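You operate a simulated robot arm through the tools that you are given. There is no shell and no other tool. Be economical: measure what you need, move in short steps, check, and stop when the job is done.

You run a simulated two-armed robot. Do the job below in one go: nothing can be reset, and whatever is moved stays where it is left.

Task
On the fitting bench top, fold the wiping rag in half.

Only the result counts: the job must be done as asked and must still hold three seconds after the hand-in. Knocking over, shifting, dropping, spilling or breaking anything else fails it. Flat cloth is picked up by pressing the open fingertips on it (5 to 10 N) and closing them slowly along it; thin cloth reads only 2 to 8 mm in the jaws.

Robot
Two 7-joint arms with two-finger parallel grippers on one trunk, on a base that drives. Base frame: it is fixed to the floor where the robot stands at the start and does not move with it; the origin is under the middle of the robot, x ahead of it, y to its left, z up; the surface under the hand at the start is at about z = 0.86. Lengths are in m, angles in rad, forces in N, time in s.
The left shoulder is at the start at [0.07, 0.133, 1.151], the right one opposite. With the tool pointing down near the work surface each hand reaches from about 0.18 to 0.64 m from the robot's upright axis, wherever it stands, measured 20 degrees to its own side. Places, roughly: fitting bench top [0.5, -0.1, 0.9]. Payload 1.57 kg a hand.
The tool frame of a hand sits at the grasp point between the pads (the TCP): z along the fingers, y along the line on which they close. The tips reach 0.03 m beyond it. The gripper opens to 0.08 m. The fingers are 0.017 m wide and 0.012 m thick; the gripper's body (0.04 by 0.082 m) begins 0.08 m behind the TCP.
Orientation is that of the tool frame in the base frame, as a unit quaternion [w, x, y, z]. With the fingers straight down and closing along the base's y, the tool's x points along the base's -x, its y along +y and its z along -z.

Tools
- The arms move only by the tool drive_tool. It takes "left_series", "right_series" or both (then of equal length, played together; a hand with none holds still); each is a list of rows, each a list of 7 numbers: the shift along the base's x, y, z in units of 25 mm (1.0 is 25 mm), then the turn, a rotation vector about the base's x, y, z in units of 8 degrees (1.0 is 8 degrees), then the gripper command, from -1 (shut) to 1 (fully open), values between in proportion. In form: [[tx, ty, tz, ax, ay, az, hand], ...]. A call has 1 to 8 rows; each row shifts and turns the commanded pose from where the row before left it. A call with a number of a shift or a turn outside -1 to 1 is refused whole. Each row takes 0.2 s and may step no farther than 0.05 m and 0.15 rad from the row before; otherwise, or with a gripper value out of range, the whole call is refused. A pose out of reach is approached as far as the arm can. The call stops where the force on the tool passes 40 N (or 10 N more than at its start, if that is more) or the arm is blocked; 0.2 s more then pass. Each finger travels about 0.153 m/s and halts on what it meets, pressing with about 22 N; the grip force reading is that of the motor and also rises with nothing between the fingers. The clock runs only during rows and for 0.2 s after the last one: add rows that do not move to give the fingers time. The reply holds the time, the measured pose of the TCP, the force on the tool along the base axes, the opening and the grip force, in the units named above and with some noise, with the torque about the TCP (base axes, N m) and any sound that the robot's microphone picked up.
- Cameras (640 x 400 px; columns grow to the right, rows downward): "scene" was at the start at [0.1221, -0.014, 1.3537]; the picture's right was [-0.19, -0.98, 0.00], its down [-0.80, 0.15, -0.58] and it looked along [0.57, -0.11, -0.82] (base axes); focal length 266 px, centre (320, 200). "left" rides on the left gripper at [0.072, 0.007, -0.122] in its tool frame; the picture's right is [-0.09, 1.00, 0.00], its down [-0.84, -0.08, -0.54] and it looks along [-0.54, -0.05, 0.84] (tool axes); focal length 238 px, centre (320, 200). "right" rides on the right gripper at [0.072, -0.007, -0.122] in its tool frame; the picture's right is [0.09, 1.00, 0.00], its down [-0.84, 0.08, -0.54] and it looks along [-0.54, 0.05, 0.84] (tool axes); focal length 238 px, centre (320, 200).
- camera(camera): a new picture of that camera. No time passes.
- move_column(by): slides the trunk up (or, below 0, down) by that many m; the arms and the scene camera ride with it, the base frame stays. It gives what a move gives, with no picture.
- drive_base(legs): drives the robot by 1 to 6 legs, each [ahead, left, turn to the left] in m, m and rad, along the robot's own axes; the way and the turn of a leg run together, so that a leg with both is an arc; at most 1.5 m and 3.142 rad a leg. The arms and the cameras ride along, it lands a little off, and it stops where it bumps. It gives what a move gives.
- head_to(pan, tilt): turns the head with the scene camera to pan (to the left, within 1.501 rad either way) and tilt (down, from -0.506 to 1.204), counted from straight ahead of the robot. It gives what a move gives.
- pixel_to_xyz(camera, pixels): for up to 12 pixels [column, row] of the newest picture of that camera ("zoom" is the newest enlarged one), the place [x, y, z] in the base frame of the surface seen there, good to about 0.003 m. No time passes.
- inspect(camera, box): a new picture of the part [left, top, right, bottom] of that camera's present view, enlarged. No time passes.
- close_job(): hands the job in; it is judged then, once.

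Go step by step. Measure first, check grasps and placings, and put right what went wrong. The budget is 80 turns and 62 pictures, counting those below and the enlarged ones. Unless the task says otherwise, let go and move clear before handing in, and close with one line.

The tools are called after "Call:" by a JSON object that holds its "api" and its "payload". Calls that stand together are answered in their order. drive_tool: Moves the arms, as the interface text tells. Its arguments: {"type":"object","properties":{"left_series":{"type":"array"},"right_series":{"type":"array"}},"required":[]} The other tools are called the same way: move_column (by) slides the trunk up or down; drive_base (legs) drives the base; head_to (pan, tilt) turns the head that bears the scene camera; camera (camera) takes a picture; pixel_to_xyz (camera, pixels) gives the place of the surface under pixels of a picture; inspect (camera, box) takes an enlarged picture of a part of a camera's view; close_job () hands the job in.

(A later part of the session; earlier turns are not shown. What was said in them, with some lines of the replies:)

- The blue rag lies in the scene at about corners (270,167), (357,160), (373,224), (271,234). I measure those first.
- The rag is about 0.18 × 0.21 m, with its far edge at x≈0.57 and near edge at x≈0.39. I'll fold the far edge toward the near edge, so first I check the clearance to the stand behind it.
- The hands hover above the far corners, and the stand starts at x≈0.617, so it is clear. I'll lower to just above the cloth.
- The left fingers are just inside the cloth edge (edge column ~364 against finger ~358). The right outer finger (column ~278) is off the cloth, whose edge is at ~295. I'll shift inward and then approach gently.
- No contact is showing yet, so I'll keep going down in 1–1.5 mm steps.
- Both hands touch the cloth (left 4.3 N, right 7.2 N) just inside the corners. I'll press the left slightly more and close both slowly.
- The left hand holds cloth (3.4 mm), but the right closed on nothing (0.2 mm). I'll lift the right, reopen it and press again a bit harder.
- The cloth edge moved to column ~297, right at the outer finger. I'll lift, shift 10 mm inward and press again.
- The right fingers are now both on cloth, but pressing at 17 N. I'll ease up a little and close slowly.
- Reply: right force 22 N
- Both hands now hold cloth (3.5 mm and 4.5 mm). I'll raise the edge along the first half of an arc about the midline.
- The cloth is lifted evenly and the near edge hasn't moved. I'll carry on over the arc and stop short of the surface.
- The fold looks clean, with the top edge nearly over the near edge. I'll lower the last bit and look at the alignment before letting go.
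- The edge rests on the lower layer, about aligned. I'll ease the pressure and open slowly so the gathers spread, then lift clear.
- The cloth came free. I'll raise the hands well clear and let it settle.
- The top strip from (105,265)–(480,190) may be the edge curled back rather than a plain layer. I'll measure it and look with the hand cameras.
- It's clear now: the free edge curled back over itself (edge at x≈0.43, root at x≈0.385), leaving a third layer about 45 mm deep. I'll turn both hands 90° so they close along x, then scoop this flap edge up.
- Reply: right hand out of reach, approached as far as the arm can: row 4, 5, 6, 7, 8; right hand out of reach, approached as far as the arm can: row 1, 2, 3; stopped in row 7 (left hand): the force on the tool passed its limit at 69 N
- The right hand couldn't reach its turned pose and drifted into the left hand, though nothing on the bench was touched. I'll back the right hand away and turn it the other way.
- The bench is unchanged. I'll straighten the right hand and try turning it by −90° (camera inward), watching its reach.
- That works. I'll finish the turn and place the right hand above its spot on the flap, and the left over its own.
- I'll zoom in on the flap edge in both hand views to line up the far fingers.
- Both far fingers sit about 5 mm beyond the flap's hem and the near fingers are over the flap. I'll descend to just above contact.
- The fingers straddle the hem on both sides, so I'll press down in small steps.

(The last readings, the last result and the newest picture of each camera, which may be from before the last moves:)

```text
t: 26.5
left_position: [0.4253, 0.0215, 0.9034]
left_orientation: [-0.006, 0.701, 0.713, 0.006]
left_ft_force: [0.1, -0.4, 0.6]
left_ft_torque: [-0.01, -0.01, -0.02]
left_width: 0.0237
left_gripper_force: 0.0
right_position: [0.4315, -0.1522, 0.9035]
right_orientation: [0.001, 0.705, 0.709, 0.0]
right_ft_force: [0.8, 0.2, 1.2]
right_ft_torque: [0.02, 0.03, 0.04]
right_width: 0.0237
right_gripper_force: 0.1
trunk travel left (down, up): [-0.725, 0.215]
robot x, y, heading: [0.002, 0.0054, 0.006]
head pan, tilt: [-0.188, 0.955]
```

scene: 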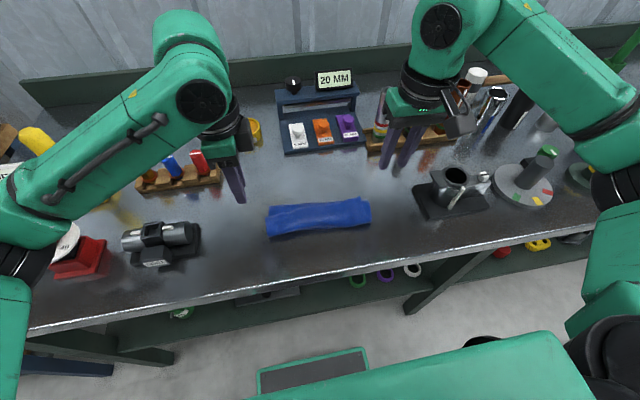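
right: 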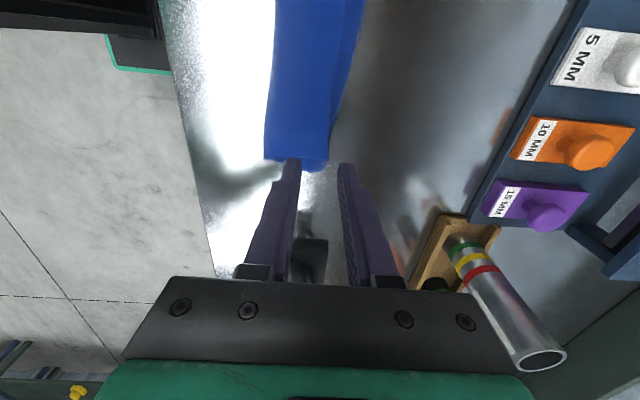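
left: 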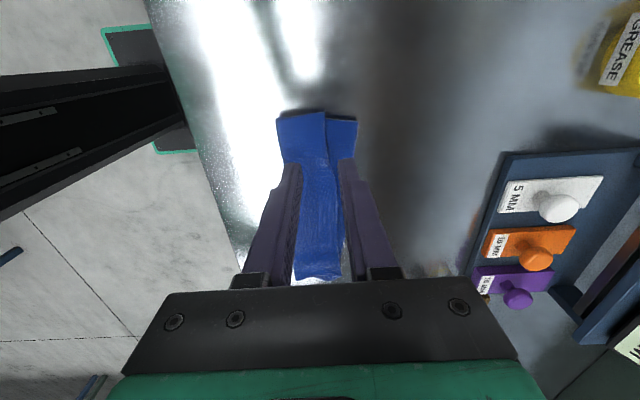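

Neither hand shows contact yet at TCP 0.9035, since the stack is springy. I'll go a bit lower.

Call:
{"api": "drive_tool", "payload": {"left_series": [[0, 0, -0.06, 0, 0, 0, -0.4], [0, 0, -0.06, 0, 0, 0, -0.4]], "right_series": [[0, 0, -0.06, 0, 0, 0, -0.4], [0, 0, -0.06, 0, 0, 0, -0.4]]}}

Call:
{"api": "inspect", "payload": {"camera": "left", "box": [240, 90, 400, 190]}}

Call:
{"api": "inspect", "payload": {"camera": "right", "box": [240, 90, 400, 190]}}

```text
t: 27.1
left_position: [0.4251, 0.0215, 0.9021]
left_orientation: [-0.006, 0.7, 0.714, 0.006]
left_ft_force: [0.3, -0.3, 3.2]
left_ft_torque: [0.01, -0.01, -0.01]
left_width: 0.0239
left_gripper_force: 0.0
right_position: [0.4304, -0.1523, 0.8991]
right_orientation: [0.001, 0.706, 0.708, 0.0]
right_ft_force: [1.8, -0.2, 6.1]
right_ft_torque: [-0.01, 0.06, 0.04]
right_width: 0.0229
right_gripper_force: 0.1
trunk travel left (down, up): [-0.725, 0.215]
robot x, y, heading: [0.0007, 0.0013, 0.007]
head pan, tilt: [-0.188, 0.955]
```

```text
4.00 times, centred on (320, 140) of left
```

zoom: 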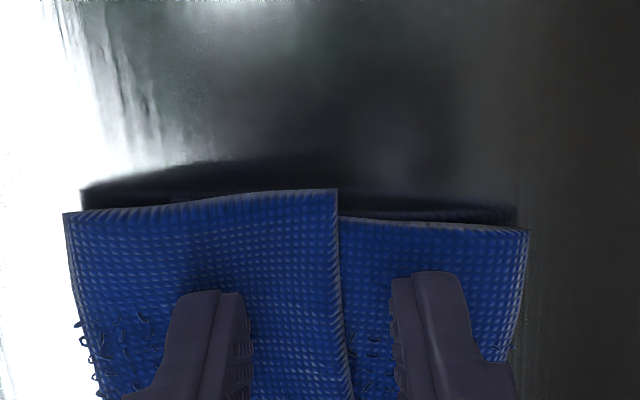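

```text
4.00 times, centred on (320, 140) of right
```

zoom: 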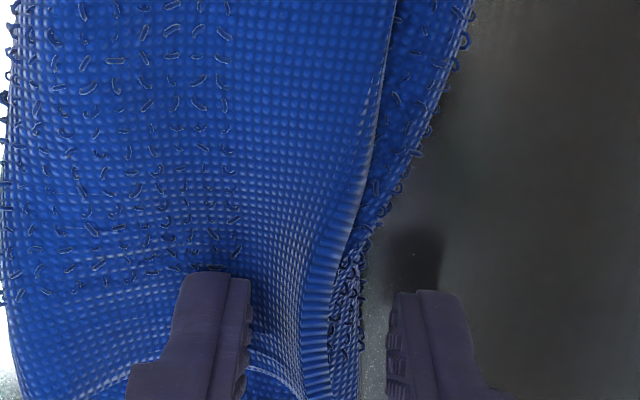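

Contact is light. I'll raise slightly so that mainly the flap gets pinched, then close slowly.

Call:
{"api": "drive_tool", "payload": {"left_series": [[0, 0, 0.03, 0, 0, 0, -0.4], [0, 0, 0, 0, 0, 0, -0.5], [0, 0, 0, 0, 0, 0, -0.6], [0, 0, 0, 0, 0, 0, -0.7], [0, 0, 0, 0, 0, 0, -0.8], [0, 0, 0, 0, 0, 0, -0.9], [0, 0, 0, 0, 0, 0, -1], [0, 0, 0, 0, 0, 0, -1]], "right_series": [[0, 0, 0.08, 0, 0, 0, -0.4], [0, 0, 0, 0, 0, 0, -0.5], [0, 0, 0, 0, 0, 0, -0.6], [0, 0, 0, 0, 0, 0, -0.7], [0, 0, 0, 0, 0, 0, -0.8], [0, 0, 0, 0, 0, 0, -0.9], [0, 0, 0, 0, 0, 0, -1], [0, 0, 0, 0, 0, 0, -1]]}}

Call:
{"api": "inspect", "payload": {"camera": "left", "box": [240, 90, 400, 190]}}

Call:
{"api": "inspect", "payload": {"camera": "right", "box": [240, 90, 400, 190]}}

```text
t: 28.9
left_position: [0.4255, 0.021, 0.9031]
left_orientation: [-0.006, 0.701, 0.713, 0.006]
left_ft_force: [-0.7, 0.1, 2.4]
left_ft_torque: [-0.04, 0.05, 0.07]
left_width: 0.0023
left_gripper_force: 22.4
right_position: [0.4309, -0.1536, 0.9015]
right_orientation: [0.001, 0.705, 0.709, 0.0]
right_ft_force: [1.7, 0.0, 3.6]
right_ft_torque: [0.01, -0.02, 0.03]
right_width: 0.0057
right_gripper_force: 21.8
trunk travel left (down, up): [-0.725, 0.215]
robot x, y, heading: [-0.0018, -0.0023, -0.0]
head pan, tilt: [-0.188, 0.955]
```

```text
4.00 times, centred on (320, 140) of left
```

zoom: 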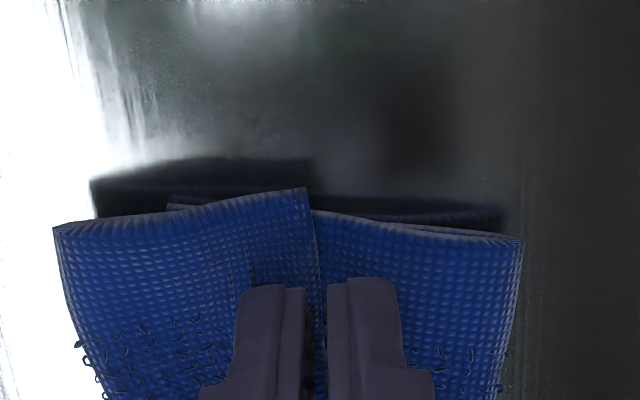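

```text
4.00 times, centred on (320, 140) of right
```

zoom: 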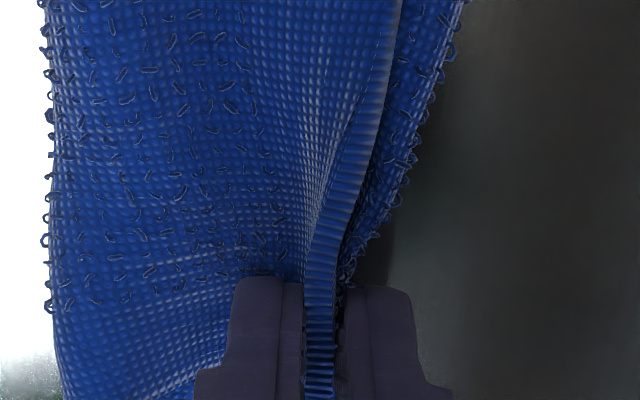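

The hem stands upright between the fingers on both sides (2.3 and 5.7 mm), which is the grip I want. I'll lift a little and check that only the flap comes along.

Call:
{"api": "drive_tool", "payload": {"left_series": [[-0.2, 0, 0.6, 0, 0, 0, -1], [-0.2, 0, 0.6, 0, 0, 0, -1]], "right_series": [[-0.2, 0, 0.6, 0, 0, 0, -1], [-0.2, 0, 0.6, 0, 0, 0, -1]]}}

Call:
{"api": "inspect", "payload": {"camera": "scene", "box": [240, 170, 400, 270]}}

Call:
{"api": "camera", "payload": {"camera": "right"}}

Call:
{"api": "camera", "payload": {"camera": "left"}}

```text
t: 29.5
left_position: [0.4148, 0.0212, 0.931]
left_orientation: [-0.006, 0.701, 0.713, 0.006]
left_ft_force: [0.1, 0.4, 0.7]
left_ft_torque: [0.02, -0.03, -0.02]
left_width: 0.0
left_gripper_force: 21.0
right_position: [0.4198, -0.1526, 0.9321]
right_orientation: [0.001, 0.705, 0.709, 0.0]
right_ft_force: [0.4, -0.2, 1.0]
right_ft_torque: [-0.01, 0.01, 0.0]
right_width: 0.0047
right_gripper_force: 22.5
trunk travel left (down, up): [-0.725, 0.215]
robot x, y, heading: [0.0023, -0.0002, -0.002]
head pan, tilt: [-0.188, 0.955]
```

```text
4.00 times, centred on (320, 220) of scene
```

zoom: 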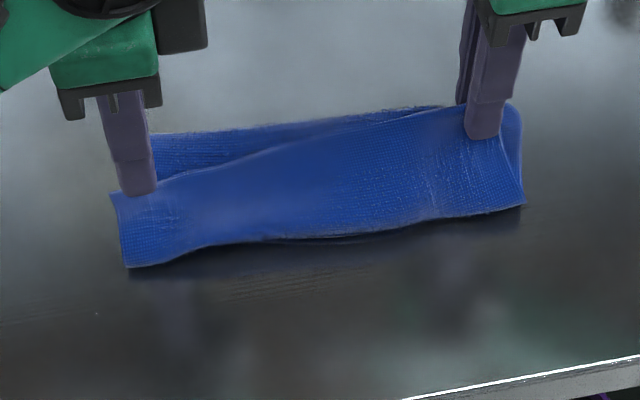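

```text
22 pictures are left
```

right: 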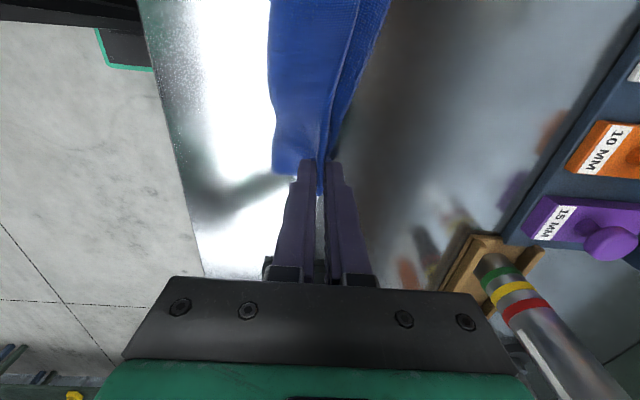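

```text
21 pictures are left
```

left: 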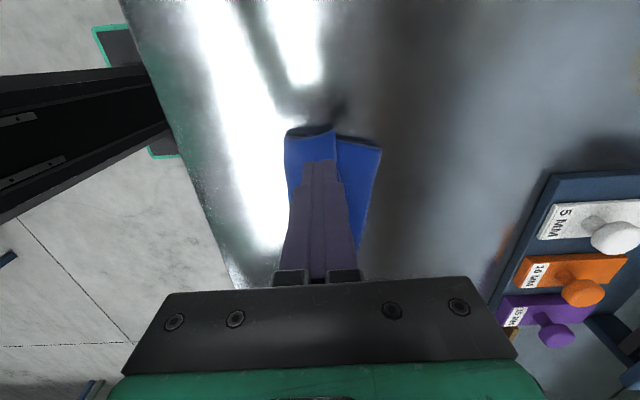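

The left slipped (0.0 mm) while the right holds (4.7 mm). I'll measure the left hem to regrasp it.

Call:
{"api": "pixel_to_xyz", "payload": {"camera": "left", "pixels": [[333, 140], [340, 140], [333, 155], [341, 155], [300, 140], [360, 150], [290, 160], [376, 155]]}}

Call:
{"api": "drive_tool", "payload": {"left_series": [[0, 0, 0.4, 0, 0, 0, -1], [0.4, 0, 0, 0, 0, 0, -0.4], [0, 0, 0, 0, 0, 0, -0.4]]}}

Call:
{"api": "inspect", "payload": {"camera": "left", "box": [240, 90, 400, 190]}}

```text
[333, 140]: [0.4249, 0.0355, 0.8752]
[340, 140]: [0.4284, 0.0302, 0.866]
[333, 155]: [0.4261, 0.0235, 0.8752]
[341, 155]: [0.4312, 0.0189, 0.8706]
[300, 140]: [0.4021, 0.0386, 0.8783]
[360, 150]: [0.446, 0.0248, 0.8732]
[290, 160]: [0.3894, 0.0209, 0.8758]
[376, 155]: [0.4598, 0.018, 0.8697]
```

```text
t: 30.3
left_position: [0.4249, 0.0229, 0.9427]
left_orientation: [-0.005, 0.7, 0.714, 0.006]
left_ft_force: [-0.5, 1.3, 0.3]
left_ft_torque: [0.01, 0.02, 0.01]
left_width: 0.0243
left_gripper_force: 0.1
right_position: [0.42, -0.1534, 0.932]
right_orientation: [0.0, 0.705, 0.709, 0.0]
right_ft_force: [-0.2, 0.0, -0.3]
right_ft_torque: [-0.03, 0.0, -0.02]
right_width: 0.0052
right_gripper_force: 22.3
trunk travel left (down, up): [-0.725, 0.215]
robot x, y, heading: [-0.0008, 0.0021, 0.002]
head pan, tilt: [-0.188, 0.955]
```

```text
4.00 times, centred on (320, 140) of left
```

zoom: 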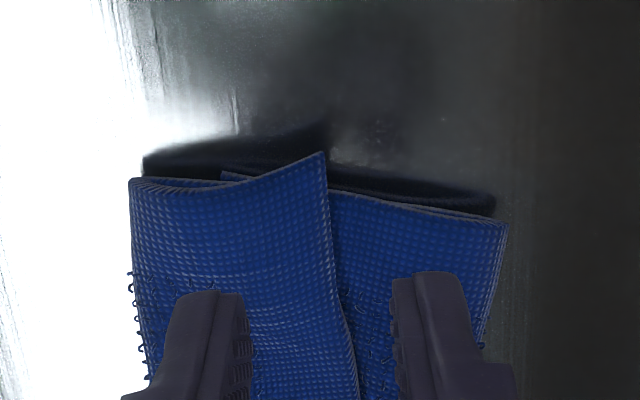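

The hem lies between the open left fingers. I'll go down to a firmer press than before.

Call:
{"api": "drive_tool", "payload": {"left_series": [[0, 0, -1, 0, 0, 0, -0.4], [0, 0, -0.6, 0, 0, 0, -0.4], [0, 0, -0.08, 0, 0, 0, -0.4], [0, 0, -0.04, 0, 0, 0, -0.4]]}}

```text
t: 31.3
left_position: [0.4252, 0.0219, 0.8991]
left_orientation: [-0.005, 0.701, 0.713, 0.005]
left_ft_force: [0.5, 0.6, 4.1]
left_ft_torque: [0.01, 0.03, -0.06]
left_width: 0.0235
left_gripper_force: 0.1
right_position: [0.4189, -0.1521, 0.9321]
right_orientation: [0.001, 0.705, 0.709, -0.001]
right_ft_force: [-0.6, -0.6, 0.3]
right_ft_torque: [-0.06, 0.02, 0.0]
right_width: 0.0047
right_gripper_force: 22.1
trunk travel left (down, up): [-0.725, 0.215]
robot x, y, heading: [-0.0007, -0.0, -0.0]
head pan, tilt: [-0.188, 0.955]
```

Call:
{"api": "drive_tool", "payload": {"left_series": [[0, 0, -0.05, 0, 0, 0, -0.4], [0, 0, 0, 0, 0, 0, -0.5], [0, 0, 0, 0, 0, 0, -0.6], [0, 0, 0, 0, 0, 0, -0.7], [0, 0, 0, 0, 0, 0, -0.8], [0, 0, 0, 0, 0, 0, -0.9], [0, 0, 0, 0, 0, 0, -1], [0, 0, 0, 0, 0, 0, -1]]}}

Call:
{"api": "inspect", "payload": {"camera": "left", "box": [240, 90, 400, 190]}}

```text
t: 33.1
left_position: [0.4238, 0.0202, 0.8985]
left_orientation: [-0.006, 0.701, 0.713, 0.005]
left_ft_force: [-1.7, 1.2, 10.5]
left_ft_torque: [-0.01, 0.11, 0.01]
left_width: 0.005
left_gripper_force: 22.4
right_position: [0.4186, -0.1539, 0.9329]
right_orientation: [0.001, 0.706, 0.708, 0.0]
right_ft_force: [0.1, -0.4, -0.8]
right_ft_torque: [0.0, 0.04, -0.01]
right_width: 0.0049
right_gripper_force: 22.7
trunk travel left (down, up): [-0.725, 0.215]
robot x, y, heading: [0.0004, 0.0025, 0.0]
head pan, tilt: [-0.188, 0.955]
```

```text
4.00 times, centred on (320, 140) of left
```

zoom: 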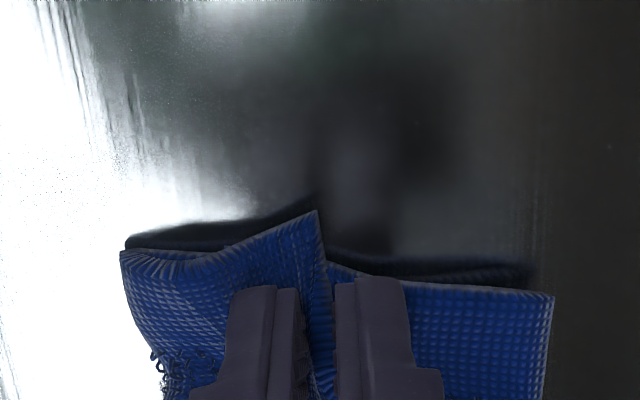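

The left reads 5 mm, so I'll lift it to match the right and see what came along.

Call:
{"api": "drive_tool", "payload": {"left_series": [[-0.1, 0, 0.6, 0, 0, 0, -1], [-0.1, 0, 0.8, 0, 0, 0, -1], [0, 0, 0, 0, 0, 0, -1]]}}

Call:
{"api": "camera", "payload": {"camera": "left"}}

Call:
{"api": "inspect", "payload": {"camera": "scene", "box": [240, 170, 400, 270]}}

```text
t: 33.9
left_position: [0.4199, 0.0222, 0.9324]
left_orientation: [-0.007, 0.7, 0.714, 0.005]
left_ft_force: [-0.2, 0.7, -0.6]
left_ft_torque: [-0.03, -0.03, 0.0]
left_width: 0.0039
left_gripper_force: 21.9
right_position: [0.4198, -0.1515, 0.9328]
right_orientation: [0.001, 0.705, 0.709, -0.001]
right_ft_force: [0.4, -0.8, -0.6]
right_ft_torque: [0.01, 0.03, -0.01]
right_width: 0.005
right_gripper_force: 22.5
trunk travel left (down, up): [-0.725, 0.215]
robot x, y, heading: [-0.0005, 0.002, 0.0]
head pan, tilt: [-0.188, 0.955]
```

```text
18 pictures are left
```

left: 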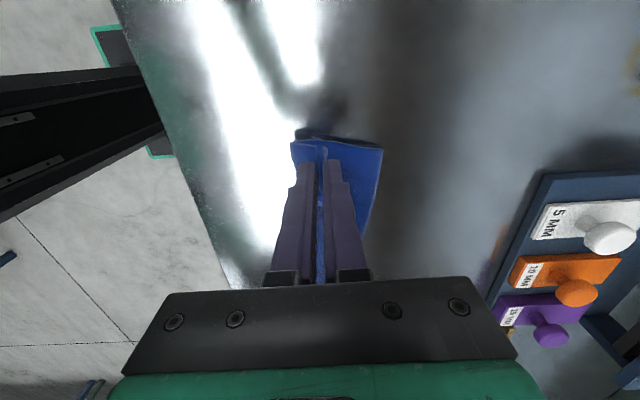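

```text
4.00 times, centred on (320, 220) of scene
```

zoom: 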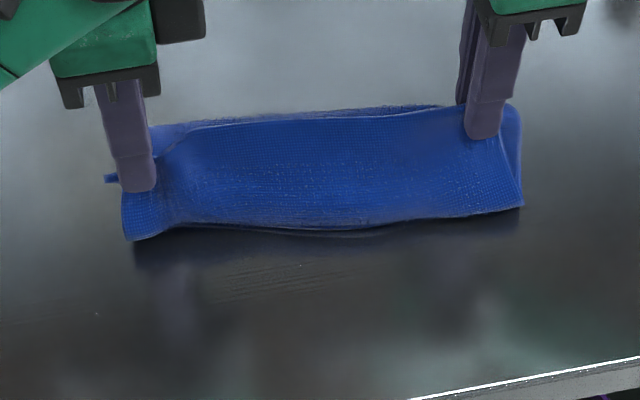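

Both hands hold the flap's hem. I'll now carry it over toward the near edge and lower it there.

Call:
{"api": "drive_tool", "payload": {"left_series": [[-0.6, 0.03, 0.3, 0, 0, 0, -1], [-0.7, 0.03, 0.1, 0, 0, 0, -1], [-0.5, 0.03, -0.3, 0, 0, 0, -1], [-0.1, 0, -0.6, 0, 0, 0, -1], [0, 0, -0.4, 0, 0, 0, -1]], "right_series": [[-0.6, 0.03, 0.3, 0, 0, 0, -1], [-0.7, 0.03, 0.1, 0, 0, 0, -1], [-0.6, 0.03, -0.3, 0, 0, 0, -1], [-0.3, 0, -0.6, 0, 0, 0, -1], [0, 0, -0.4, 0, 0, 0, -1]]}}

Call:
{"api": "inspect", "payload": {"camera": "scene", "box": [240, 170, 400, 270]}}

Call:
{"api": "inspect", "payload": {"camera": "left", "box": [240, 90, 400, 190]}}

```text
t: 35.1
left_position: [0.3716, 0.0239, 0.9085]
left_orientation: [-0.007, 0.7, 0.714, 0.005]
left_ft_force: [-0.4, 0.3, 0.0]
left_ft_torque: [0.03, 0.01, 0.0]
left_width: 0.0042
left_gripper_force: 22.3
right_position: [0.3648, -0.1505, 0.9075]
right_orientation: [0.0, 0.705, 0.709, -0.001]
right_ft_force: [0.0, -0.1, 0.9]
right_ft_torque: [0.02, 0.03, 0.0]
right_width: 0.005
right_gripper_force: 22.0
trunk travel left (down, up): [-0.725, 0.215]
robot x, y, heading: [0.0003, -0.001, -0.002]
head pan, tilt: [-0.188, 0.955]
```

```text
4.00 times, centred on (320, 220) of scene
```

zoom: 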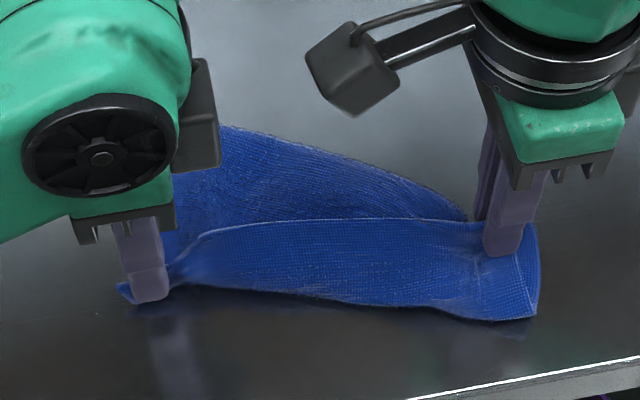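

```text
4.00 times, centred on (320, 140) of left
```

zoom: 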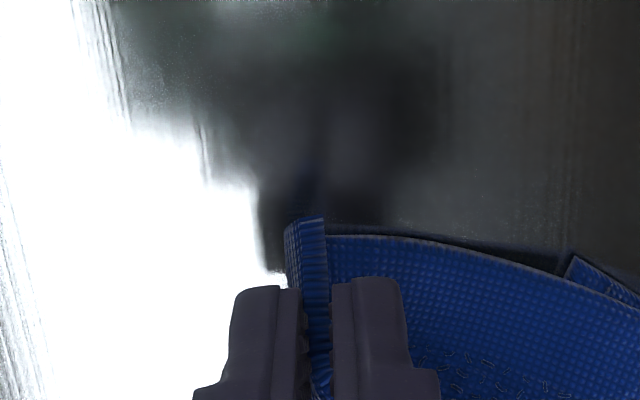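

On the left the flap opened out properly, but the right hand took lower layers too and dragged that end toward me. I'll bring the right hand back to where it gripped, let go there, and look again.

Call:
{"api": "drive_tool", "payload": {"left_series": [[0, 0, 0, 0, 0, 0, -1], [0, 0, 0, 0, 0, 0, -1], [0, 0, 0, 0, 0, 0, -1], [0, 0, 0, 0, 0, 0, -1], [0, 0, 0, 0, 0, 0, -1], [0, 0, 0, 0, 0, 0, -1], [0, 0, 0, 0, 0, 0, -1], [0, 0, 0, 0, 0, 0, -1]], "right_series": [[0.8, 0, 0.4, 0, 0, 0, -1], [0.9, 0, 0, 0, 0, 0, -1], [0.8, 0, -0.3, 0, 0, 0, -1], [0.2, 0, -0.2, 0, 0, 0, -1], [0, 0, 0, 0, 0, 0, -0.3], [0, 0, 0, 0, 0, 0, 0], [0, -0.1, 1, 0, 0, 0, 0], [0, -0.5, 1, 0, 0, 0, 0]]}}

Call:
{"api": "inspect", "payload": {"camera": "scene", "box": [240, 170, 400, 270]}}

Call:
{"api": "camera", "payload": {"camera": "right"}}

```text
t: 36.9
left_position: [0.372, 0.0232, 0.9092]
left_orientation: [-0.006, 0.701, 0.713, 0.005]
left_ft_force: [-0.6, -0.1, -0.5]
left_ft_torque: [0.0, -0.01, 0.03]
left_width: 0.0027
left_gripper_force: 21.5
right_position: [0.4316, -0.1657, 0.9569]
right_orientation: [0.0, 0.705, 0.709, -0.001]
right_ft_force: [0.1, 0.1, -0.4]
right_ft_torque: [-0.03, 0.03, -0.01]
right_width: 0.0401
right_gripper_force: 0.0
trunk travel left (down, up): [-0.725, 0.215]
robot x, y, heading: [0.0005, 0.0018, -0.002]
head pan, tilt: [-0.188, 0.955]
```

```text
4.00 times, centred on (320, 220) of scene
```

zoom: 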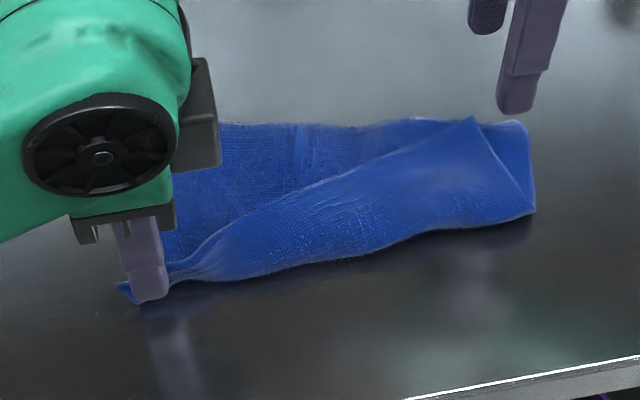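

```text
13 pictures are left
```

right: 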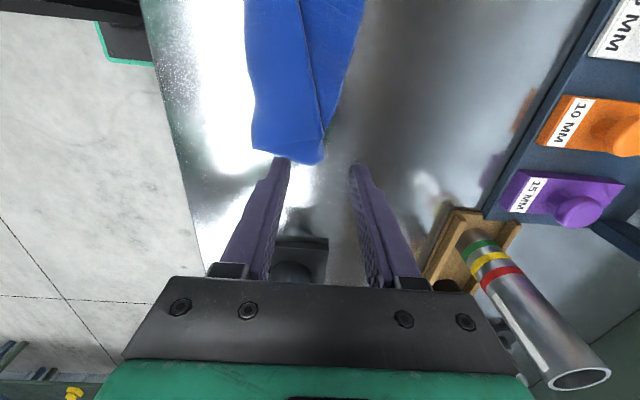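

That end came back nicely, and now only the right flap corner (475,120) is still folded back. I'll measure it.

Call:
{"api": "pixel_to_xyz", "payload": {"camera": "zoom", "pixels": [[473, 124], [465, 140], [495, 165], [520, 200], [440, 150], [400, 155], [532, 208], [515, 128], [430, 225], [350, 180]]}}

Call:
{"api": "pixel_to_xyz", "payload": {"camera": "right", "pixels": [[318, 112], [312, 90], [322, 128], [330, 110], [290, 120], [256, 140], [304, 40], [345, 70]]}}

```text
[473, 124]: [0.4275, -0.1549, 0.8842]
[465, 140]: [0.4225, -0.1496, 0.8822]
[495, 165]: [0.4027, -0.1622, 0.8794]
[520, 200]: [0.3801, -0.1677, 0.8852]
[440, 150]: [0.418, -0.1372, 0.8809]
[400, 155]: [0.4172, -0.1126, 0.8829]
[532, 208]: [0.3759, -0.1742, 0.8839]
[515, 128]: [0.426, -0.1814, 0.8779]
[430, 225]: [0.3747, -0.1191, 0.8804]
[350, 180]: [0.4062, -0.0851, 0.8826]
```

```text
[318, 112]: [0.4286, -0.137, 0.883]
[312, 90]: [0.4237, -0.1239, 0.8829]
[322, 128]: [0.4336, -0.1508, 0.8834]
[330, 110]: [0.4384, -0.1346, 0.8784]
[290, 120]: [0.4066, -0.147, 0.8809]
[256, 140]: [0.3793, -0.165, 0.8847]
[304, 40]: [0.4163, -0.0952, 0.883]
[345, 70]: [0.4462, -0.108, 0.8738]
```

The flap corner is at about (0.432, −0.153) with the hem rising toward the left. I'll tilt the right hand 8° so the far finger rides higher and stays clear of the lower layers, then move to the hem.

Call:
{"api": "drive_tool", "payload": {"right_series": [[-0.46, 0.5, 0, 0, -1, 0, -0.4], [0, 0.5, -0.6, 0, 0, 0, -0.4], [0, 0, -1, 0, 0, 0, -0.4], [0, 0, -0.2, 0, 0, 0, -0.4]]}}

Call:
{"api": "inspect", "payload": {"camera": "right", "box": [240, 90, 400, 190]}}

```text
t: 37.9
left_position: [0.3715, 0.0237, 0.9097]
left_orientation: [-0.005, 0.701, 0.713, 0.005]
left_ft_force: [0.3, -0.2, 0.9]
left_ft_torque: [-0.04, 0.02, 0.01]
left_width: 0.0026
left_gripper_force: 22.0
right_position: [0.4222, -0.1402, 0.9125]
right_orientation: [0.05, 0.703, 0.708, 0.049]
right_ft_force: [0.5, 0.0, -0.3]
right_ft_torque: [0.01, 0.0, -0.03]
right_width: 0.0239
right_gripper_force: 0.1
trunk travel left (down, up): [-0.725, 0.215]
robot x, y, heading: [0.0032, -0.0027, 0.003]
head pan, tilt: [-0.188, 0.955]
```

```text
4.00 times, centred on (320, 140) of right
```

zoom: 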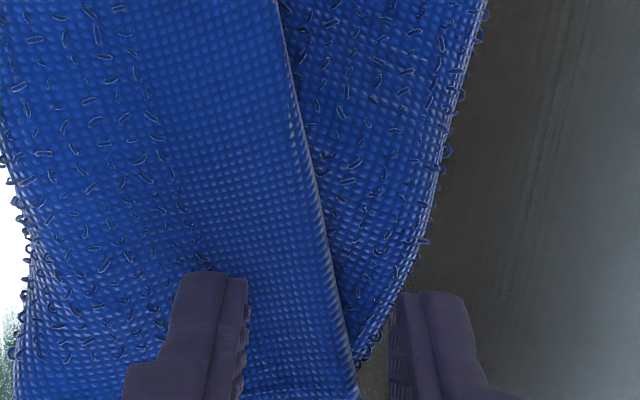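

The hem (column ~338) is about 9 mm short of the far finger. I'll shift 4 mm toward −x and press down gently.

Call:
{"api": "drive_tool", "payload": {"right_series": [[-0.16, 0, 0, 0, 0, 0, -0.4], [0, 0, -0.12, 0, 0, 0, -0.4], [0, 0, -0.12, 0, 0, 0, -0.4], [0, 0, -0.06, 0, 0, 0, -0.4]]}}

```text
t: 38.9
left_position: [0.3723, 0.0226, 0.9086]
left_orientation: [-0.006, 0.701, 0.713, 0.005]
left_ft_force: [-0.1, -0.5, 0.1]
left_ft_torque: [-0.02, -0.03, 0.04]
left_width: 0.0027
left_gripper_force: 21.6
right_position: [0.4177, -0.1396, 0.9035]
right_orientation: [0.051, 0.703, 0.707, 0.049]
right_ft_force: [0.4, -0.5, 2.1]
right_ft_torque: [-0.03, 0.0, -0.02]
right_width: 0.0238
right_gripper_force: 0.1
trunk travel left (down, up): [-0.725, 0.215]
robot x, y, heading: [-0.0004, -0.0032, 0.004]
head pan, tilt: [-0.188, 0.955]
```

Call:
{"api": "drive_tool", "payload": {"right_series": [[0, 0, -0.06, 0, 0, 0, -0.4], [0, 0, 0, 0, 0, 0, -0.5], [0, 0, 0, 0, 0, 0, -0.6], [0, 0, 0, 0, 0, 0, -0.7], [0, 0, 0, 0, 0, 0, -0.8], [0, 0, 0, 0, 0, 0, -0.9], [0, 0, 0, 0, 0, 0, -1], [0, 0, 0, 0, 0, 0, -1]]}}

Call:
{"api": "inspect", "payload": {"camera": "right", "box": [240, 90, 400, 190]}}

```text
t: 40.7
left_position: [0.3721, 0.0241, 0.9088]
left_orientation: [-0.006, 0.7, 0.714, 0.006]
left_ft_force: [0.1, -0.8, 0.2]
left_ft_torque: [-0.02, -0.06, 0.04]
left_width: 0.0027
left_gripper_force: 22.3
right_position: [0.417, -0.1405, 0.902]
right_orientation: [0.05, 0.703, 0.707, 0.048]
right_ft_force: [0.2, 1.0, 2.3]
right_ft_torque: [-0.01, 0.01, 0.01]
right_width: 0.003
right_gripper_force: 22.7
trunk travel left (down, up): [-0.725, 0.215]
robot x, y, heading: [0.0006, -0.0007, 0.001]
head pan, tilt: [-0.188, 0.955]
```

```text
4.00 times, centred on (320, 140) of right
```

zoom: 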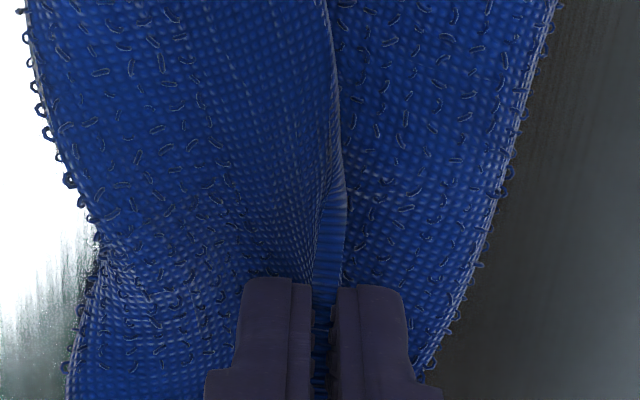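

The right now holds the hem alone (3.0 mm) and the lower layer is undisturbed. I'll lift and carry it over to the near side.

Call:
{"api": "drive_tool", "payload": {"right_series": [[-0.1, 0, 0.7, 0, 0, 0, -1], [-0.3, 0, 0.6, 0, 0, 0, -1], [-0.7, -0.05, 0.1, 0, 0, 0, -1], [-0.7, -0.05, -0.1, 0, 0, 0, -1], [-0.3, 0, -0.5, 0, 0, 0, -1], [0, 0, -0.4, 0, 0, 0, -1]]}}

Call:
{"api": "inspect", "payload": {"camera": "scene", "box": [240, 170, 400, 270]}}

```text
t: 42.1
left_position: [0.3725, 0.023, 0.9092]
left_orientation: [-0.005, 0.701, 0.713, 0.005]
left_ft_force: [-0.7, 0.1, 0.0]
left_ft_torque: [0.0, -0.01, 0.03]
left_width: 0.0026
left_gripper_force: 22.1
right_position: [0.3637, -0.1419, 0.9125]
right_orientation: [0.05, 0.705, 0.706, 0.049]
right_ft_force: [-0.7, -1.0, 0.2]
right_ft_torque: [0.0, -0.03, -0.07]
right_width: 0.0027
right_gripper_force: 21.7
trunk travel left (down, up): [-0.725, 0.215]
robot x, y, heading: [0.0016, -0.0015, -0.007]
head pan, tilt: [-0.188, 0.955]
```

```text
4.00 times, centred on (320, 220) of scene
```

zoom: 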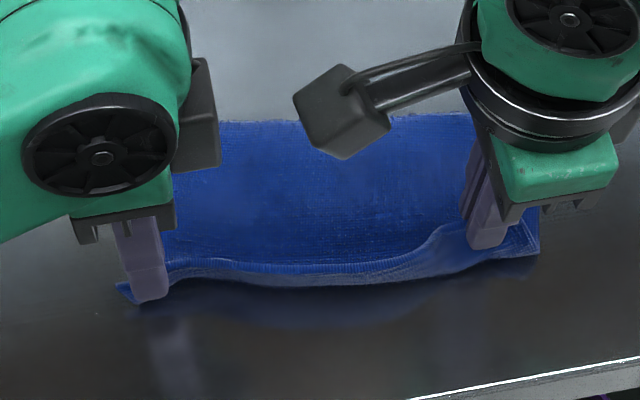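

The hem now stands along the near side. I'll measure the fold line and near edges to choose the release point.

Call:
{"api": "pixel_to_xyz", "payload": {"camera": "zoom", "pixels": [[230, 125], [400, 120], [465, 118], [538, 250], [120, 290], [300, 268], [300, 280], [300, 290], [430, 262], [300, 180], [535, 215], [132, 302]]}}

```text
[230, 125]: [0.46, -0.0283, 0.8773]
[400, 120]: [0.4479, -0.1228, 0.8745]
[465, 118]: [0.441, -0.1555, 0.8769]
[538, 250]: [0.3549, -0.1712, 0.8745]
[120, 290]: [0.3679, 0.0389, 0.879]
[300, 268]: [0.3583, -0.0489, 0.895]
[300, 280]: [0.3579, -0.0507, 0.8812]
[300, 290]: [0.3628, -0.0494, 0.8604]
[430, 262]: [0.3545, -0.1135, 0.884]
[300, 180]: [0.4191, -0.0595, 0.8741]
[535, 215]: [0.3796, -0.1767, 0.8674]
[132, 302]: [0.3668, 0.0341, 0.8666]
```

The fold line sits at x≈0.45–0.46, not the true middle (~0.48), so the top layer is too long. I'll move the held hem back over the lower near edge so the slack can shift to the fold, and look at it.

Call:
{"api": "drive_tool", "payload": {"left_series": [[0.5, 0, 0.3, 0, 0, 0, -1], [0.5, 0, 0, 0, 0, 0, -1], [0.4, 0, -0.3, 0, 0, 0, -1], [0, 0, -0.2, 0, 0, 0, -1]], "right_series": [[0.4, 0, 0.2, 0, 0.3, 0, -1], [0.4, 0, 0, 0, 0.4, 0, -1], [0.4, 0, -0.3, 0, 0.3, 0, -1], [0.1, 0, -0.25, 0, 0, 0, -1]]}}

Call:
{"api": "inspect", "payload": {"camera": "scene", "box": [240, 170, 400, 270]}}

```text
t: 43.1
left_position: [0.4078, 0.0241, 0.905]
left_orientation: [-0.006, 0.701, 0.714, 0.006]
left_ft_force: [-0.1, 0.4, 0.2]
left_ft_torque: [-0.03, -0.03, 0.03]
left_width: 0.0026
left_gripper_force: 22.3
right_position: [0.3972, -0.1431, 0.9034]
right_orientation: [0.001, 0.705, 0.709, 0.0]
right_ft_force: [-1.0, 0.5, -0.7]
right_ft_torque: [-0.01, -0.05, 0.0]
right_width: 0.0028
right_gripper_force: 22.4
trunk travel left (down, up): [-0.725, 0.215]
robot x, y, heading: [0.0004, 0.0007, 0.003]
head pan, tilt: [-0.188, 0.955]
```

```text
4.00 times, centred on (320, 220) of scene
```

zoom: 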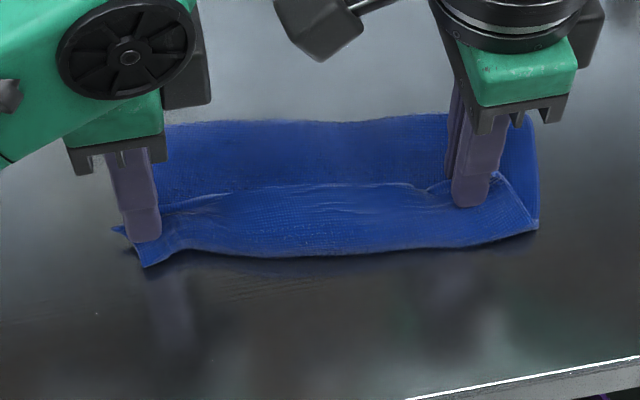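

The slack just curls at the near side again. I still hold the hem well, so I'll carry it back to the far side to unroll the rag flat, then refold with a low path so the fold doesn't get peeled off centre.

Call:
{"api": "drive_tool", "payload": {"left_series": [[0.2, -0.06, 1, 0, 0, 0, -1], [0.6, -0.06, 0.6, 0, 0, 0, -1], [1, -0.06, 0.2, 0, 0, 0, -1], [1, -0.06, 0, 0, 0, 0, -1], [1, -0.06, -0.2, 0, 0, 0, -1], [1, -0.06, -0.6, 0, 0, 0, -1], [0.8, -0.06, -0.6, 0, 0, 0, -1], [0.2, -0.06, -0.4, 0, 0, 0, -1]], "right_series": [[0.2, -0.06, 1, 0, 0, 0, -1], [0.6, -0.06, 0.6, 0, 0, 0, -1], [1, -0.06, 0.2, 0, 0, 0, -1], [1, -0.06, 0, 0, 0, 0, -1], [1, -0.06, -0.2, 0, 0, 0, -1], [1, -0.06, -0.6, 0, 0, 0, -1], [0.8, -0.06, -0.6, 0, 0, 0, -1], [0.2, -0.06, -0.4, 0, 0, 0, -1]]}}

Call:
{"api": "inspect", "payload": {"camera": "scene", "box": [224, 140, 416, 260]}}

```text
t: 44.9
left_position: [0.5532, 0.012, 0.9041]
left_orientation: [-0.006, 0.701, 0.713, 0.006]
left_ft_force: [-0.2, -0.4, 0.2]
left_ft_torque: [0.0, -0.03, 0.01]
left_width: 0.0028
left_gripper_force: 21.9
right_position: [0.5423, -0.1548, 0.9037]
right_orientation: [0.0, 0.705, 0.709, -0.001]
right_ft_force: [0.5, 0.5, -1.1]
right_ft_torque: [0.01, -0.04, -0.01]
right_width: 0.0027
right_gripper_force: 21.4
trunk travel left (down, up): [-0.725, 0.215]
robot x, y, heading: [-0.0017, 0.0005, 0.003]
head pan, tilt: [-0.188, 0.955]
```

```text
3.33 times, centred on (320, 200) of scene
```

zoom: 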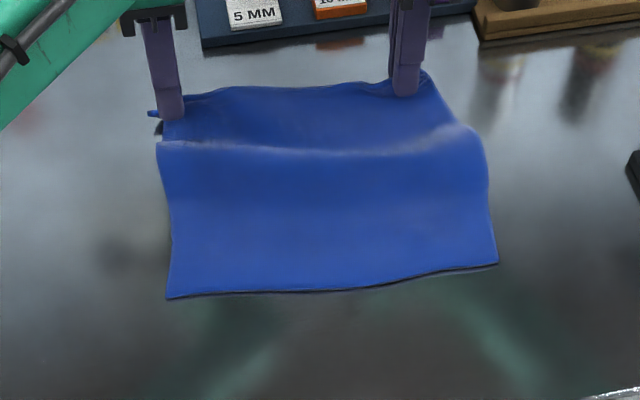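

The rag is nearly flat again with a small wave near the far edge. I'll measure the near edge and the wave.

Call:
{"api": "pixel_to_xyz", "payload": {"camera": "zoom", "pixels": [[168, 295], [330, 288], [496, 262], [158, 145], [485, 140], [320, 150], [320, 90], [195, 98], [425, 75], [320, 210], [172, 230], [490, 200]]}}

```text
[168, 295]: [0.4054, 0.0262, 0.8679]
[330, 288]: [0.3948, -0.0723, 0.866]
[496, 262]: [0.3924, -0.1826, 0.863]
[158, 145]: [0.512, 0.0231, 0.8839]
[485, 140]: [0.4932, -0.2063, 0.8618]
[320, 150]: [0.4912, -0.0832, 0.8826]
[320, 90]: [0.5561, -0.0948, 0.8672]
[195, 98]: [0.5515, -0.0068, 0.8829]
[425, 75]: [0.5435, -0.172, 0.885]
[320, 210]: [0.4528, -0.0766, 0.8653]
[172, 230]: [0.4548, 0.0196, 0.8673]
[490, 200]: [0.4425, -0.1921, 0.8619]
```

The near edge is in place (0.405 → 0.392). I'll refold on a lower path, gradually tilting the hands (wrists toward me) so the cloth leaves the fingers toward the fold and the slack goes there.

Call:
{"api": "drive_tool", "payload": {"left_series": [[0, 0, 1, 0, 0, 0, -1], [-0.6, 0.06, 0.8, 0, 0, 0, -1], [-0.8, 0.06, 0.4, 0, -1, 0, -1], [-1, 0.06, 0, 0, -1, 0, -1], [-1, 0.06, 0, 0, -1, 0, -1]], "right_series": [[0, 0, 1, 0, 0, 0, -1], [-0.6, 0.06, 0.8, 0, 0, 0, -1], [-0.8, 0.06, 0.4, 0, -1, 0, -1], [-1, 0.06, 0, 0, -1, 0, -1], [-1, 0.06, 0, 0, -1, 0, -1]]}}

```text
t: 46.1
left_position: [0.4651, 0.0156, 0.9603]
left_orientation: [0.144, 0.683, 0.699, 0.152]
left_ft_force: [-0.6, 0.1, 0.9]
left_ft_torque: [0.02, -0.01, -0.02]
left_width: 0.0026
left_gripper_force: 21.8
right_position: [0.4548, -0.147, 0.9585]
right_orientation: [0.15, 0.691, 0.692, 0.148]
right_ft_force: [-0.7, 0.1, 0.4]
right_ft_torque: [0.0, 0.02, -0.02]
right_width: 0.0026
right_gripper_force: 21.7
trunk travel left (down, up): [-0.725, 0.215]
robot x, y, heading: [0.0023, -0.0019, 0.004]
head pan, tilt: [-0.188, 0.955]
```

Both hands tracked the tilt and still hold (2.6 mm each). I'll continue to just above the near edge.

Call:
{"api": "drive_tool", "payload": {"left_series": [[-1, 0.06, -0.2, 0, -1, 0, -1], [-1, 0.06, -0.4, 0, -1, 0, -1], [-0.6, 0.06, -0.5, 0, 0, 0, -1]], "right_series": [[-1, 0.06, -0.2, 0, -1, 0, -1], [-1, 0.06, -0.4, 0, -1, 0, -1], [-0.6, 0.06, -0.5, 0, 0, 0, -1]]}}

Call:
{"api": "inspect", "payload": {"camera": "scene", "box": [224, 150, 416, 270]}}

```text
t: 46.9
left_position: [0.4039, 0.0218, 0.9306]
left_orientation: [0.239, 0.657, 0.672, 0.244]
left_ft_force: [0.8, -0.1, -0.1]
left_ft_torque: [0.0, 0.04, 0.01]
left_width: 0.0027
left_gripper_force: 22.3
right_position: [0.3928, -0.1421, 0.931]
right_orientation: [0.243, 0.663, 0.665, 0.241]
right_ft_force: [0.4, -0.4, 0.3]
right_ft_torque: [-0.03, 0.04, 0.0]
right_width: 0.003
right_gripper_force: 22.1
trunk travel left (down, up): [-0.725, 0.215]
robot x, y, heading: [0.0012, 0.0035, 0.001]
head pan, tilt: [-0.188, 0.955]
```

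```text
3.33 times, centred on (320, 210) of scene
```

zoom: 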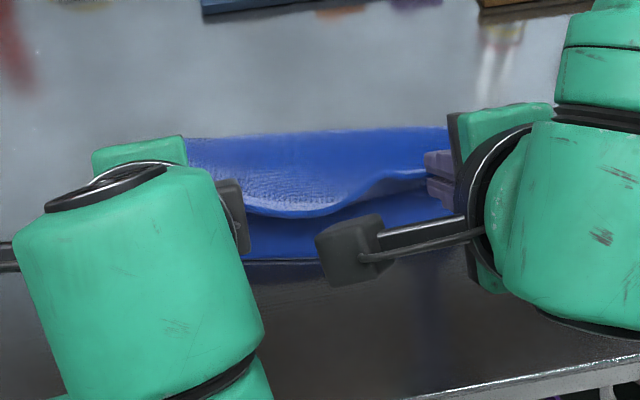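

The fold looks wide now and the near edge of the lower layer shows at (280,258). I'll measure the fold and the edges.

Call:
{"api": "pixel_to_xyz", "payload": {"camera": "zoom", "pixels": [[200, 143], [300, 136], [430, 131], [260, 256], [300, 256], [400, 250], [300, 214], [360, 190], [270, 208]]}}

```text
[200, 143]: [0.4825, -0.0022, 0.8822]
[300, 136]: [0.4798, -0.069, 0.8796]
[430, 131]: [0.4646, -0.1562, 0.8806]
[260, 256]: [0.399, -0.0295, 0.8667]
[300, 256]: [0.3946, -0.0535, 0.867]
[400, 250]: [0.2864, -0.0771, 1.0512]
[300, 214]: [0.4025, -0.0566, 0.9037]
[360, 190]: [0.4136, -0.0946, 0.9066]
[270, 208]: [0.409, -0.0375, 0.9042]
```

The fold is now at x≈0.47–0.48 and the hem is nearly above the near edge. I'll lower it the rest of the way.

Call:
{"api": "drive_tool", "payload": {"left_series": [[-0.15, 0, -0.5, 0, 0, 0, -1], [-0.1, 0, -0.4, 0, 0, 0, -1], [0, 0, -0.15, 0, 0, 0, -1]], "right_series": [[-0.15, 0, -0.5, 0, 0, 0, -1], [-0.1, 0, -0.4, 0, 0, 0, -1], [0, 0, -0.15, 0, 0, 0, -1]]}}

```text
t: 47.7
left_position: [0.3964, 0.023, 0.9054]
left_orientation: [0.239, 0.656, 0.672, 0.245]
left_ft_force: [-0.6, 0.2, 0.4]
left_ft_torque: [0.02, 0.01, -0.02]
left_width: 0.0025
left_gripper_force: 21.8
right_position: [0.3854, -0.142, 0.9041]
right_orientation: [0.243, 0.663, 0.666, 0.241]
right_ft_force: [0.2, -0.3, 0.3]
right_ft_torque: [0.04, 0.01, 0.04]
right_width: 0.0027
right_gripper_force: 22.0
trunk travel left (down, up): [-0.725, 0.215]
robot x, y, heading: [-0.0019, -0.0009, 0.001]
head pan, tilt: [-0.188, 0.955]
```

There's no contact yet. I'll go 3 mm lower, open slightly, and withdraw backward along the finger axis.

Call:
{"api": "drive_tool", "payload": {"left_series": [[0, 0, -0.12, 0, 0, 0, -1], [0, 0, 0.05, 0, 0, 0, -0.8], [0, 0, 0.08, 0, 0, 0, -0.65], [0, 0, 0, 0, 0, 0, -0.65], [-0.3, 0, 0.36, 0, 0, 0, -0.65], [-0.5, 0, 0.6, 0, 0, 0, -0.65], [-0.5, 0, 0.8, 0, 0, 0, -0.65], [-0.3, 0, 1, 0, 0, 0, -0.65]], "right_series": [[0, 0, -0.12, 0, 0, 0, -1], [0, 0, 0.05, 0, 0, 0, -0.8], [0, 0, 0.08, 0, 0, 0, -0.65], [0, 0, 0, 0, 0, 0, -0.65], [-0.3, 0, 0.36, 0, 0, 0, -0.65], [-0.5, 0, 0.6, 0, 0, 0, -0.65], [-0.5, 0, 0.8, 0, 0, 0, -0.65], [-0.3, 0, 1, 0, 0, 0, -0.65]]}}

Call:
{"api": "drive_tool", "payload": {"left_series": [[0, 1, 1, 0, 0, 0, -0.65], [0, 1, 0.5, 0, 1, 0, -0.65], [0, 1, 0, 0, 1, 0, -0.65], [0, 1, 0, 0, 1, 0, -0.65], [0, 0, 0, 0, 1, 0, -0.65], [0, 0, 0, 0, 1, 0, -0.65]], "right_series": [[0, -1, 1, 0, 0, 0, -0.65], [0, -1, 0.5, 0, 1, 0, -0.65], [0, -1, 0, 0, 1, 0, -0.65], [0, -1, 0, 0, 1, 0, -0.65], [0, 0, 0, 0, 1, 0, -0.65], [0, 0, 0, 0, 1, 0, -0.65]]}}

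Call:
{"api": "inspect", "payload": {"camera": "scene", "box": [240, 150, 400, 250]}}

```text
t: 49.5
left_position: [0.3667, 0.0125, 0.9684]
left_orientation: [0.237, 0.657, 0.672, 0.245]
left_ft_force: [0.4, 0.5, -0.1]
left_ft_torque: [0.02, 0.04, 0.01]
left_width: 0.0138
left_gripper_force: 0.1
left hand out of reach, approached as far as the arm can: row 8
right_position: [0.3781, -0.1445, 0.9143]
right_orientation: [0.243, 0.663, 0.666, 0.241]
right_ft_force: [0.1, -0.1, 0.3]
right_ft_torque: [0.01, 0.0, -0.05]
right_width: 0.0139
right_gripper_force: 0.0
right hand out of reach, approached as far as the arm can: row 6, 7, 8
trunk travel left (down, up): [-0.725, 0.215]
robot x, y, heading: [0.0016, 0.0002, 0.003]
head pan, tilt: [-0.188, 0.955]
```

```text
t: 50.9
left_position: [0.3907, 0.0972, 0.9997]
left_orientation: [-0.006, 0.7, 0.714, 0.003]
left_ft_force: [0.3, 0.4, 0.3]
left_ft_torque: [0.01, -0.01, 0.0]
left_width: 0.0138
left_gripper_force: 0.1
left hand out of reach, approached as far as the arm can: row 1, 2
right_position: [0.3793, -0.2186, 0.9263]
right_orientation: [-0.002, 0.705, 0.709, -0.002]
right_ft_force: [-0.2, 0.1, -0.5]
right_ft_torque: [0.0, 0.0, -0.01]
right_width: 0.0139
right_gripper_force: 0.0
right hand out of reach, approached as far as the arm can: row 1
trunk travel left (down, up): [-0.725, 0.215]
robot x, y, heading: [0.0012, 0.0005, -0.002]
head pan, tilt: [-0.188, 0.955]
```

```text
4.00 times, centred on (320, 200) of scene
```

zoom: 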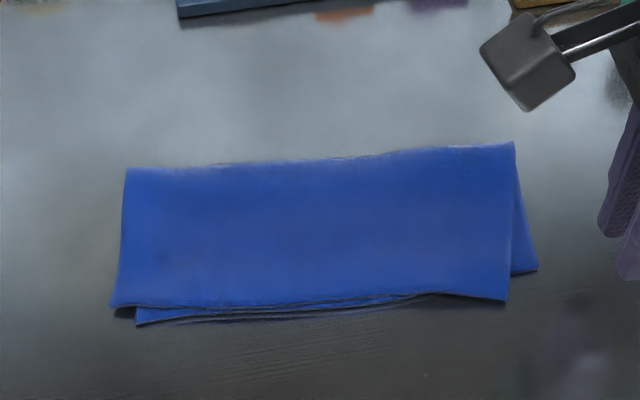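

That is a clean fold: two layers, edges close together. I'll measure the corner offsets.

Call:
{"api": "pixel_to_xyz", "payload": {"camera": "zoom", "pixels": [[114, 302], [138, 320], [504, 297], [535, 268], [129, 172], [512, 147], [310, 305], [310, 314], [310, 162]]}}

```text
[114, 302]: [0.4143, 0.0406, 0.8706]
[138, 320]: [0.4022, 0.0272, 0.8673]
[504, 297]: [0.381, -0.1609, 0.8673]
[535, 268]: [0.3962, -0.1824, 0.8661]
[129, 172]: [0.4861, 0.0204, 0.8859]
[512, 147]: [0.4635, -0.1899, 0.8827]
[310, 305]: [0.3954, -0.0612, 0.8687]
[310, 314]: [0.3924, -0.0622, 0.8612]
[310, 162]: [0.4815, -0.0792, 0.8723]
```

The fold is right, but the top layer's corners are off by about 18 mm (left) and 26 mm (right), mainly shifted +y. I'll try a light nudge: closed right fingertips on the top layer near the right end, dragging it toward −y.

Call:
{"api": "drive_tool", "payload": {"right_series": [[0, 0, 0.8, 0, 0, 0, -1], [0.6, 1, 0, 0, 0, 0, -1], [0.6, 1, 0, 0, 0, 0, -1], [0, 0.9, -0.5, 0, 0, 0, -1], [0, 0, -0.9, 0, 0, 0, -1], [0, 0, -0.15, 0, 0, 0, -1]]}}

```text
t: 52.3
left_position: [0.3892, 0.098, 1.0]
left_orientation: [-0.006, 0.701, 0.713, 0.006]
left_ft_force: [0.1, 0.8, -0.5]
left_ft_torque: [-0.01, -0.01, 0.0]
left_width: 0.0139
left_gripper_force: 0.1
right_position: [0.4077, -0.1476, 0.9071]
right_orientation: [0.0, 0.705, 0.709, 0.0]
right_ft_force: [0.2, 0.0, -0.1]
right_ft_torque: [-0.01, 0.01, 0.04]
right_width: 0.0
right_gripper_force: 21.4
trunk travel left (down, up): [-0.725, 0.215]
robot x, y, heading: [-0.0005, 0.0008, -0.005]
head pan, tilt: [-0.188, 0.955]
```

Call:
{"api": "drive_tool", "payload": {"right_series": [[0, 0, -0.15, 0, 0, 0, -1], [0, 0, -0.1, 0, 0, 0, -1], [0, 0, -0.05, 0, 0, 0, -1]]}}

```text
t: 53.1
left_position: [0.3892, 0.0973, 1.0014]
left_orientation: [-0.005, 0.701, 0.713, 0.006]
left_ft_force: [-0.5, 0.9, 0.7]
left_ft_torque: [0.0, 0.04, 0.02]
left_width: 0.0138
left_gripper_force: 0.0
right_position: [0.4082, -0.1467, 0.8992]
right_orientation: [0.001, 0.705, 0.709, 0.0]
right_ft_force: [-0.8, -0.7, 0.2]
right_ft_torque: [0.02, 0.03, -0.02]
right_width: 0.0
right_gripper_force: 21.4
trunk travel left (down, up): [-0.725, 0.215]
robot x, y, heading: [-0.0015, 0.0012, -0.003]
head pan, tilt: [-0.188, 0.955]
```

Still no contact at 0.899. I'll go a little lower, then drag by a few mm.

Call:
{"api": "drive_tool", "payload": {"right_series": [[0, 0, -0.06, 0, 0, 0, -1], [0, 0, -0.05, 0, 0, 0, -1]]}}

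```text
t: 53.7
left_position: [0.3897, 0.0986, 1.0]
left_orientation: [-0.006, 0.701, 0.713, 0.005]
left_ft_force: [-0.2, 0.0, 0.2]
left_ft_torque: [0.0, -0.01, -0.02]
left_width: 0.0141
left_gripper_force: 0.0
right_position: [0.4076, -0.1468, 0.8972]
right_orientation: [0.001, 0.706, 0.708, -0.001]
right_ft_force: [0.3, -0.4, 3.3]
right_ft_torque: [-0.01, -0.01, 0.01]
right_width: 0.0
right_gripper_force: 21.4
trunk travel left (down, up): [-0.725, 0.215]
robot x, y, heading: [0.0013, -0.0014, -0.005]
head pan, tilt: [-0.188, 0.955]
```

Contact is light at 3.3 N. I'll drag 18 mm toward −y with a touch of +x, then lift and check.

Call:
{"api": "drive_tool", "payload": {"right_series": [[0.08, -0.24, 0, 0, 0, 0, -1], [0.08, -0.24, 0, 0, 0, 0, -1], [0.08, -0.24, 0, 0, 0, 0, -1], [0, 0, 1, 0, 0, 0, -1], [0, -1, 1, 0, 0, 0, -1], [0, -1, 1, 0, 0, 0, -1], [0, -1, 0, 0, 0, 0, -1]]}}

Call:
{"api": "inspect", "payload": {"camera": "scene", "box": [240, 150, 400, 250]}}

```text
t: 55.3
left_position: [0.3889, 0.0977, 1.0011]
left_orientation: [-0.006, 0.701, 0.713, 0.006]
left_ft_force: [-0.5, 0.0, -0.1]
left_ft_torque: [0.04, -0.01, -0.02]
left_width: 0.0139
left_gripper_force: 0.1
right_position: [0.4149, -0.2407, 0.9719]
right_orientation: [0.0, 0.705, 0.709, 0.001]
right_ft_force: [0.1, -0.6, -0.3]
right_ft_torque: [-0.01, 0.0, 0.0]
right_width: 0.0001
right_gripper_force: 21.6
trunk travel left (down, up): [-0.725, 0.215]
robot x, y, heading: [-0.002, 0.0024, -0.002]
head pan, tilt: [-0.188, 0.955]
```

```text
4.00 times, centred on (320, 200) of scene
```

zoom: 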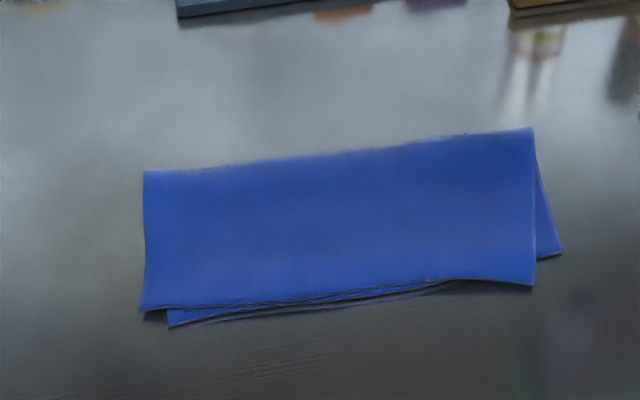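

The rag moved slightly as a whole, stays flat and folded in two layers with its edges within about 2 cm, and nothing else was disturbed. Both hands are clear, so I hand in.

Call:
{"api": "close_job", "payload": {}}

```text
The job is handed in.
```

The wiping rag is folded in half on the fitting bench top. When last measured, its top-layer corners were about 18 mm (left) and 26 mm (right) off the lower ones, and one attempt to straighten them only shifted the whole rag slightly.
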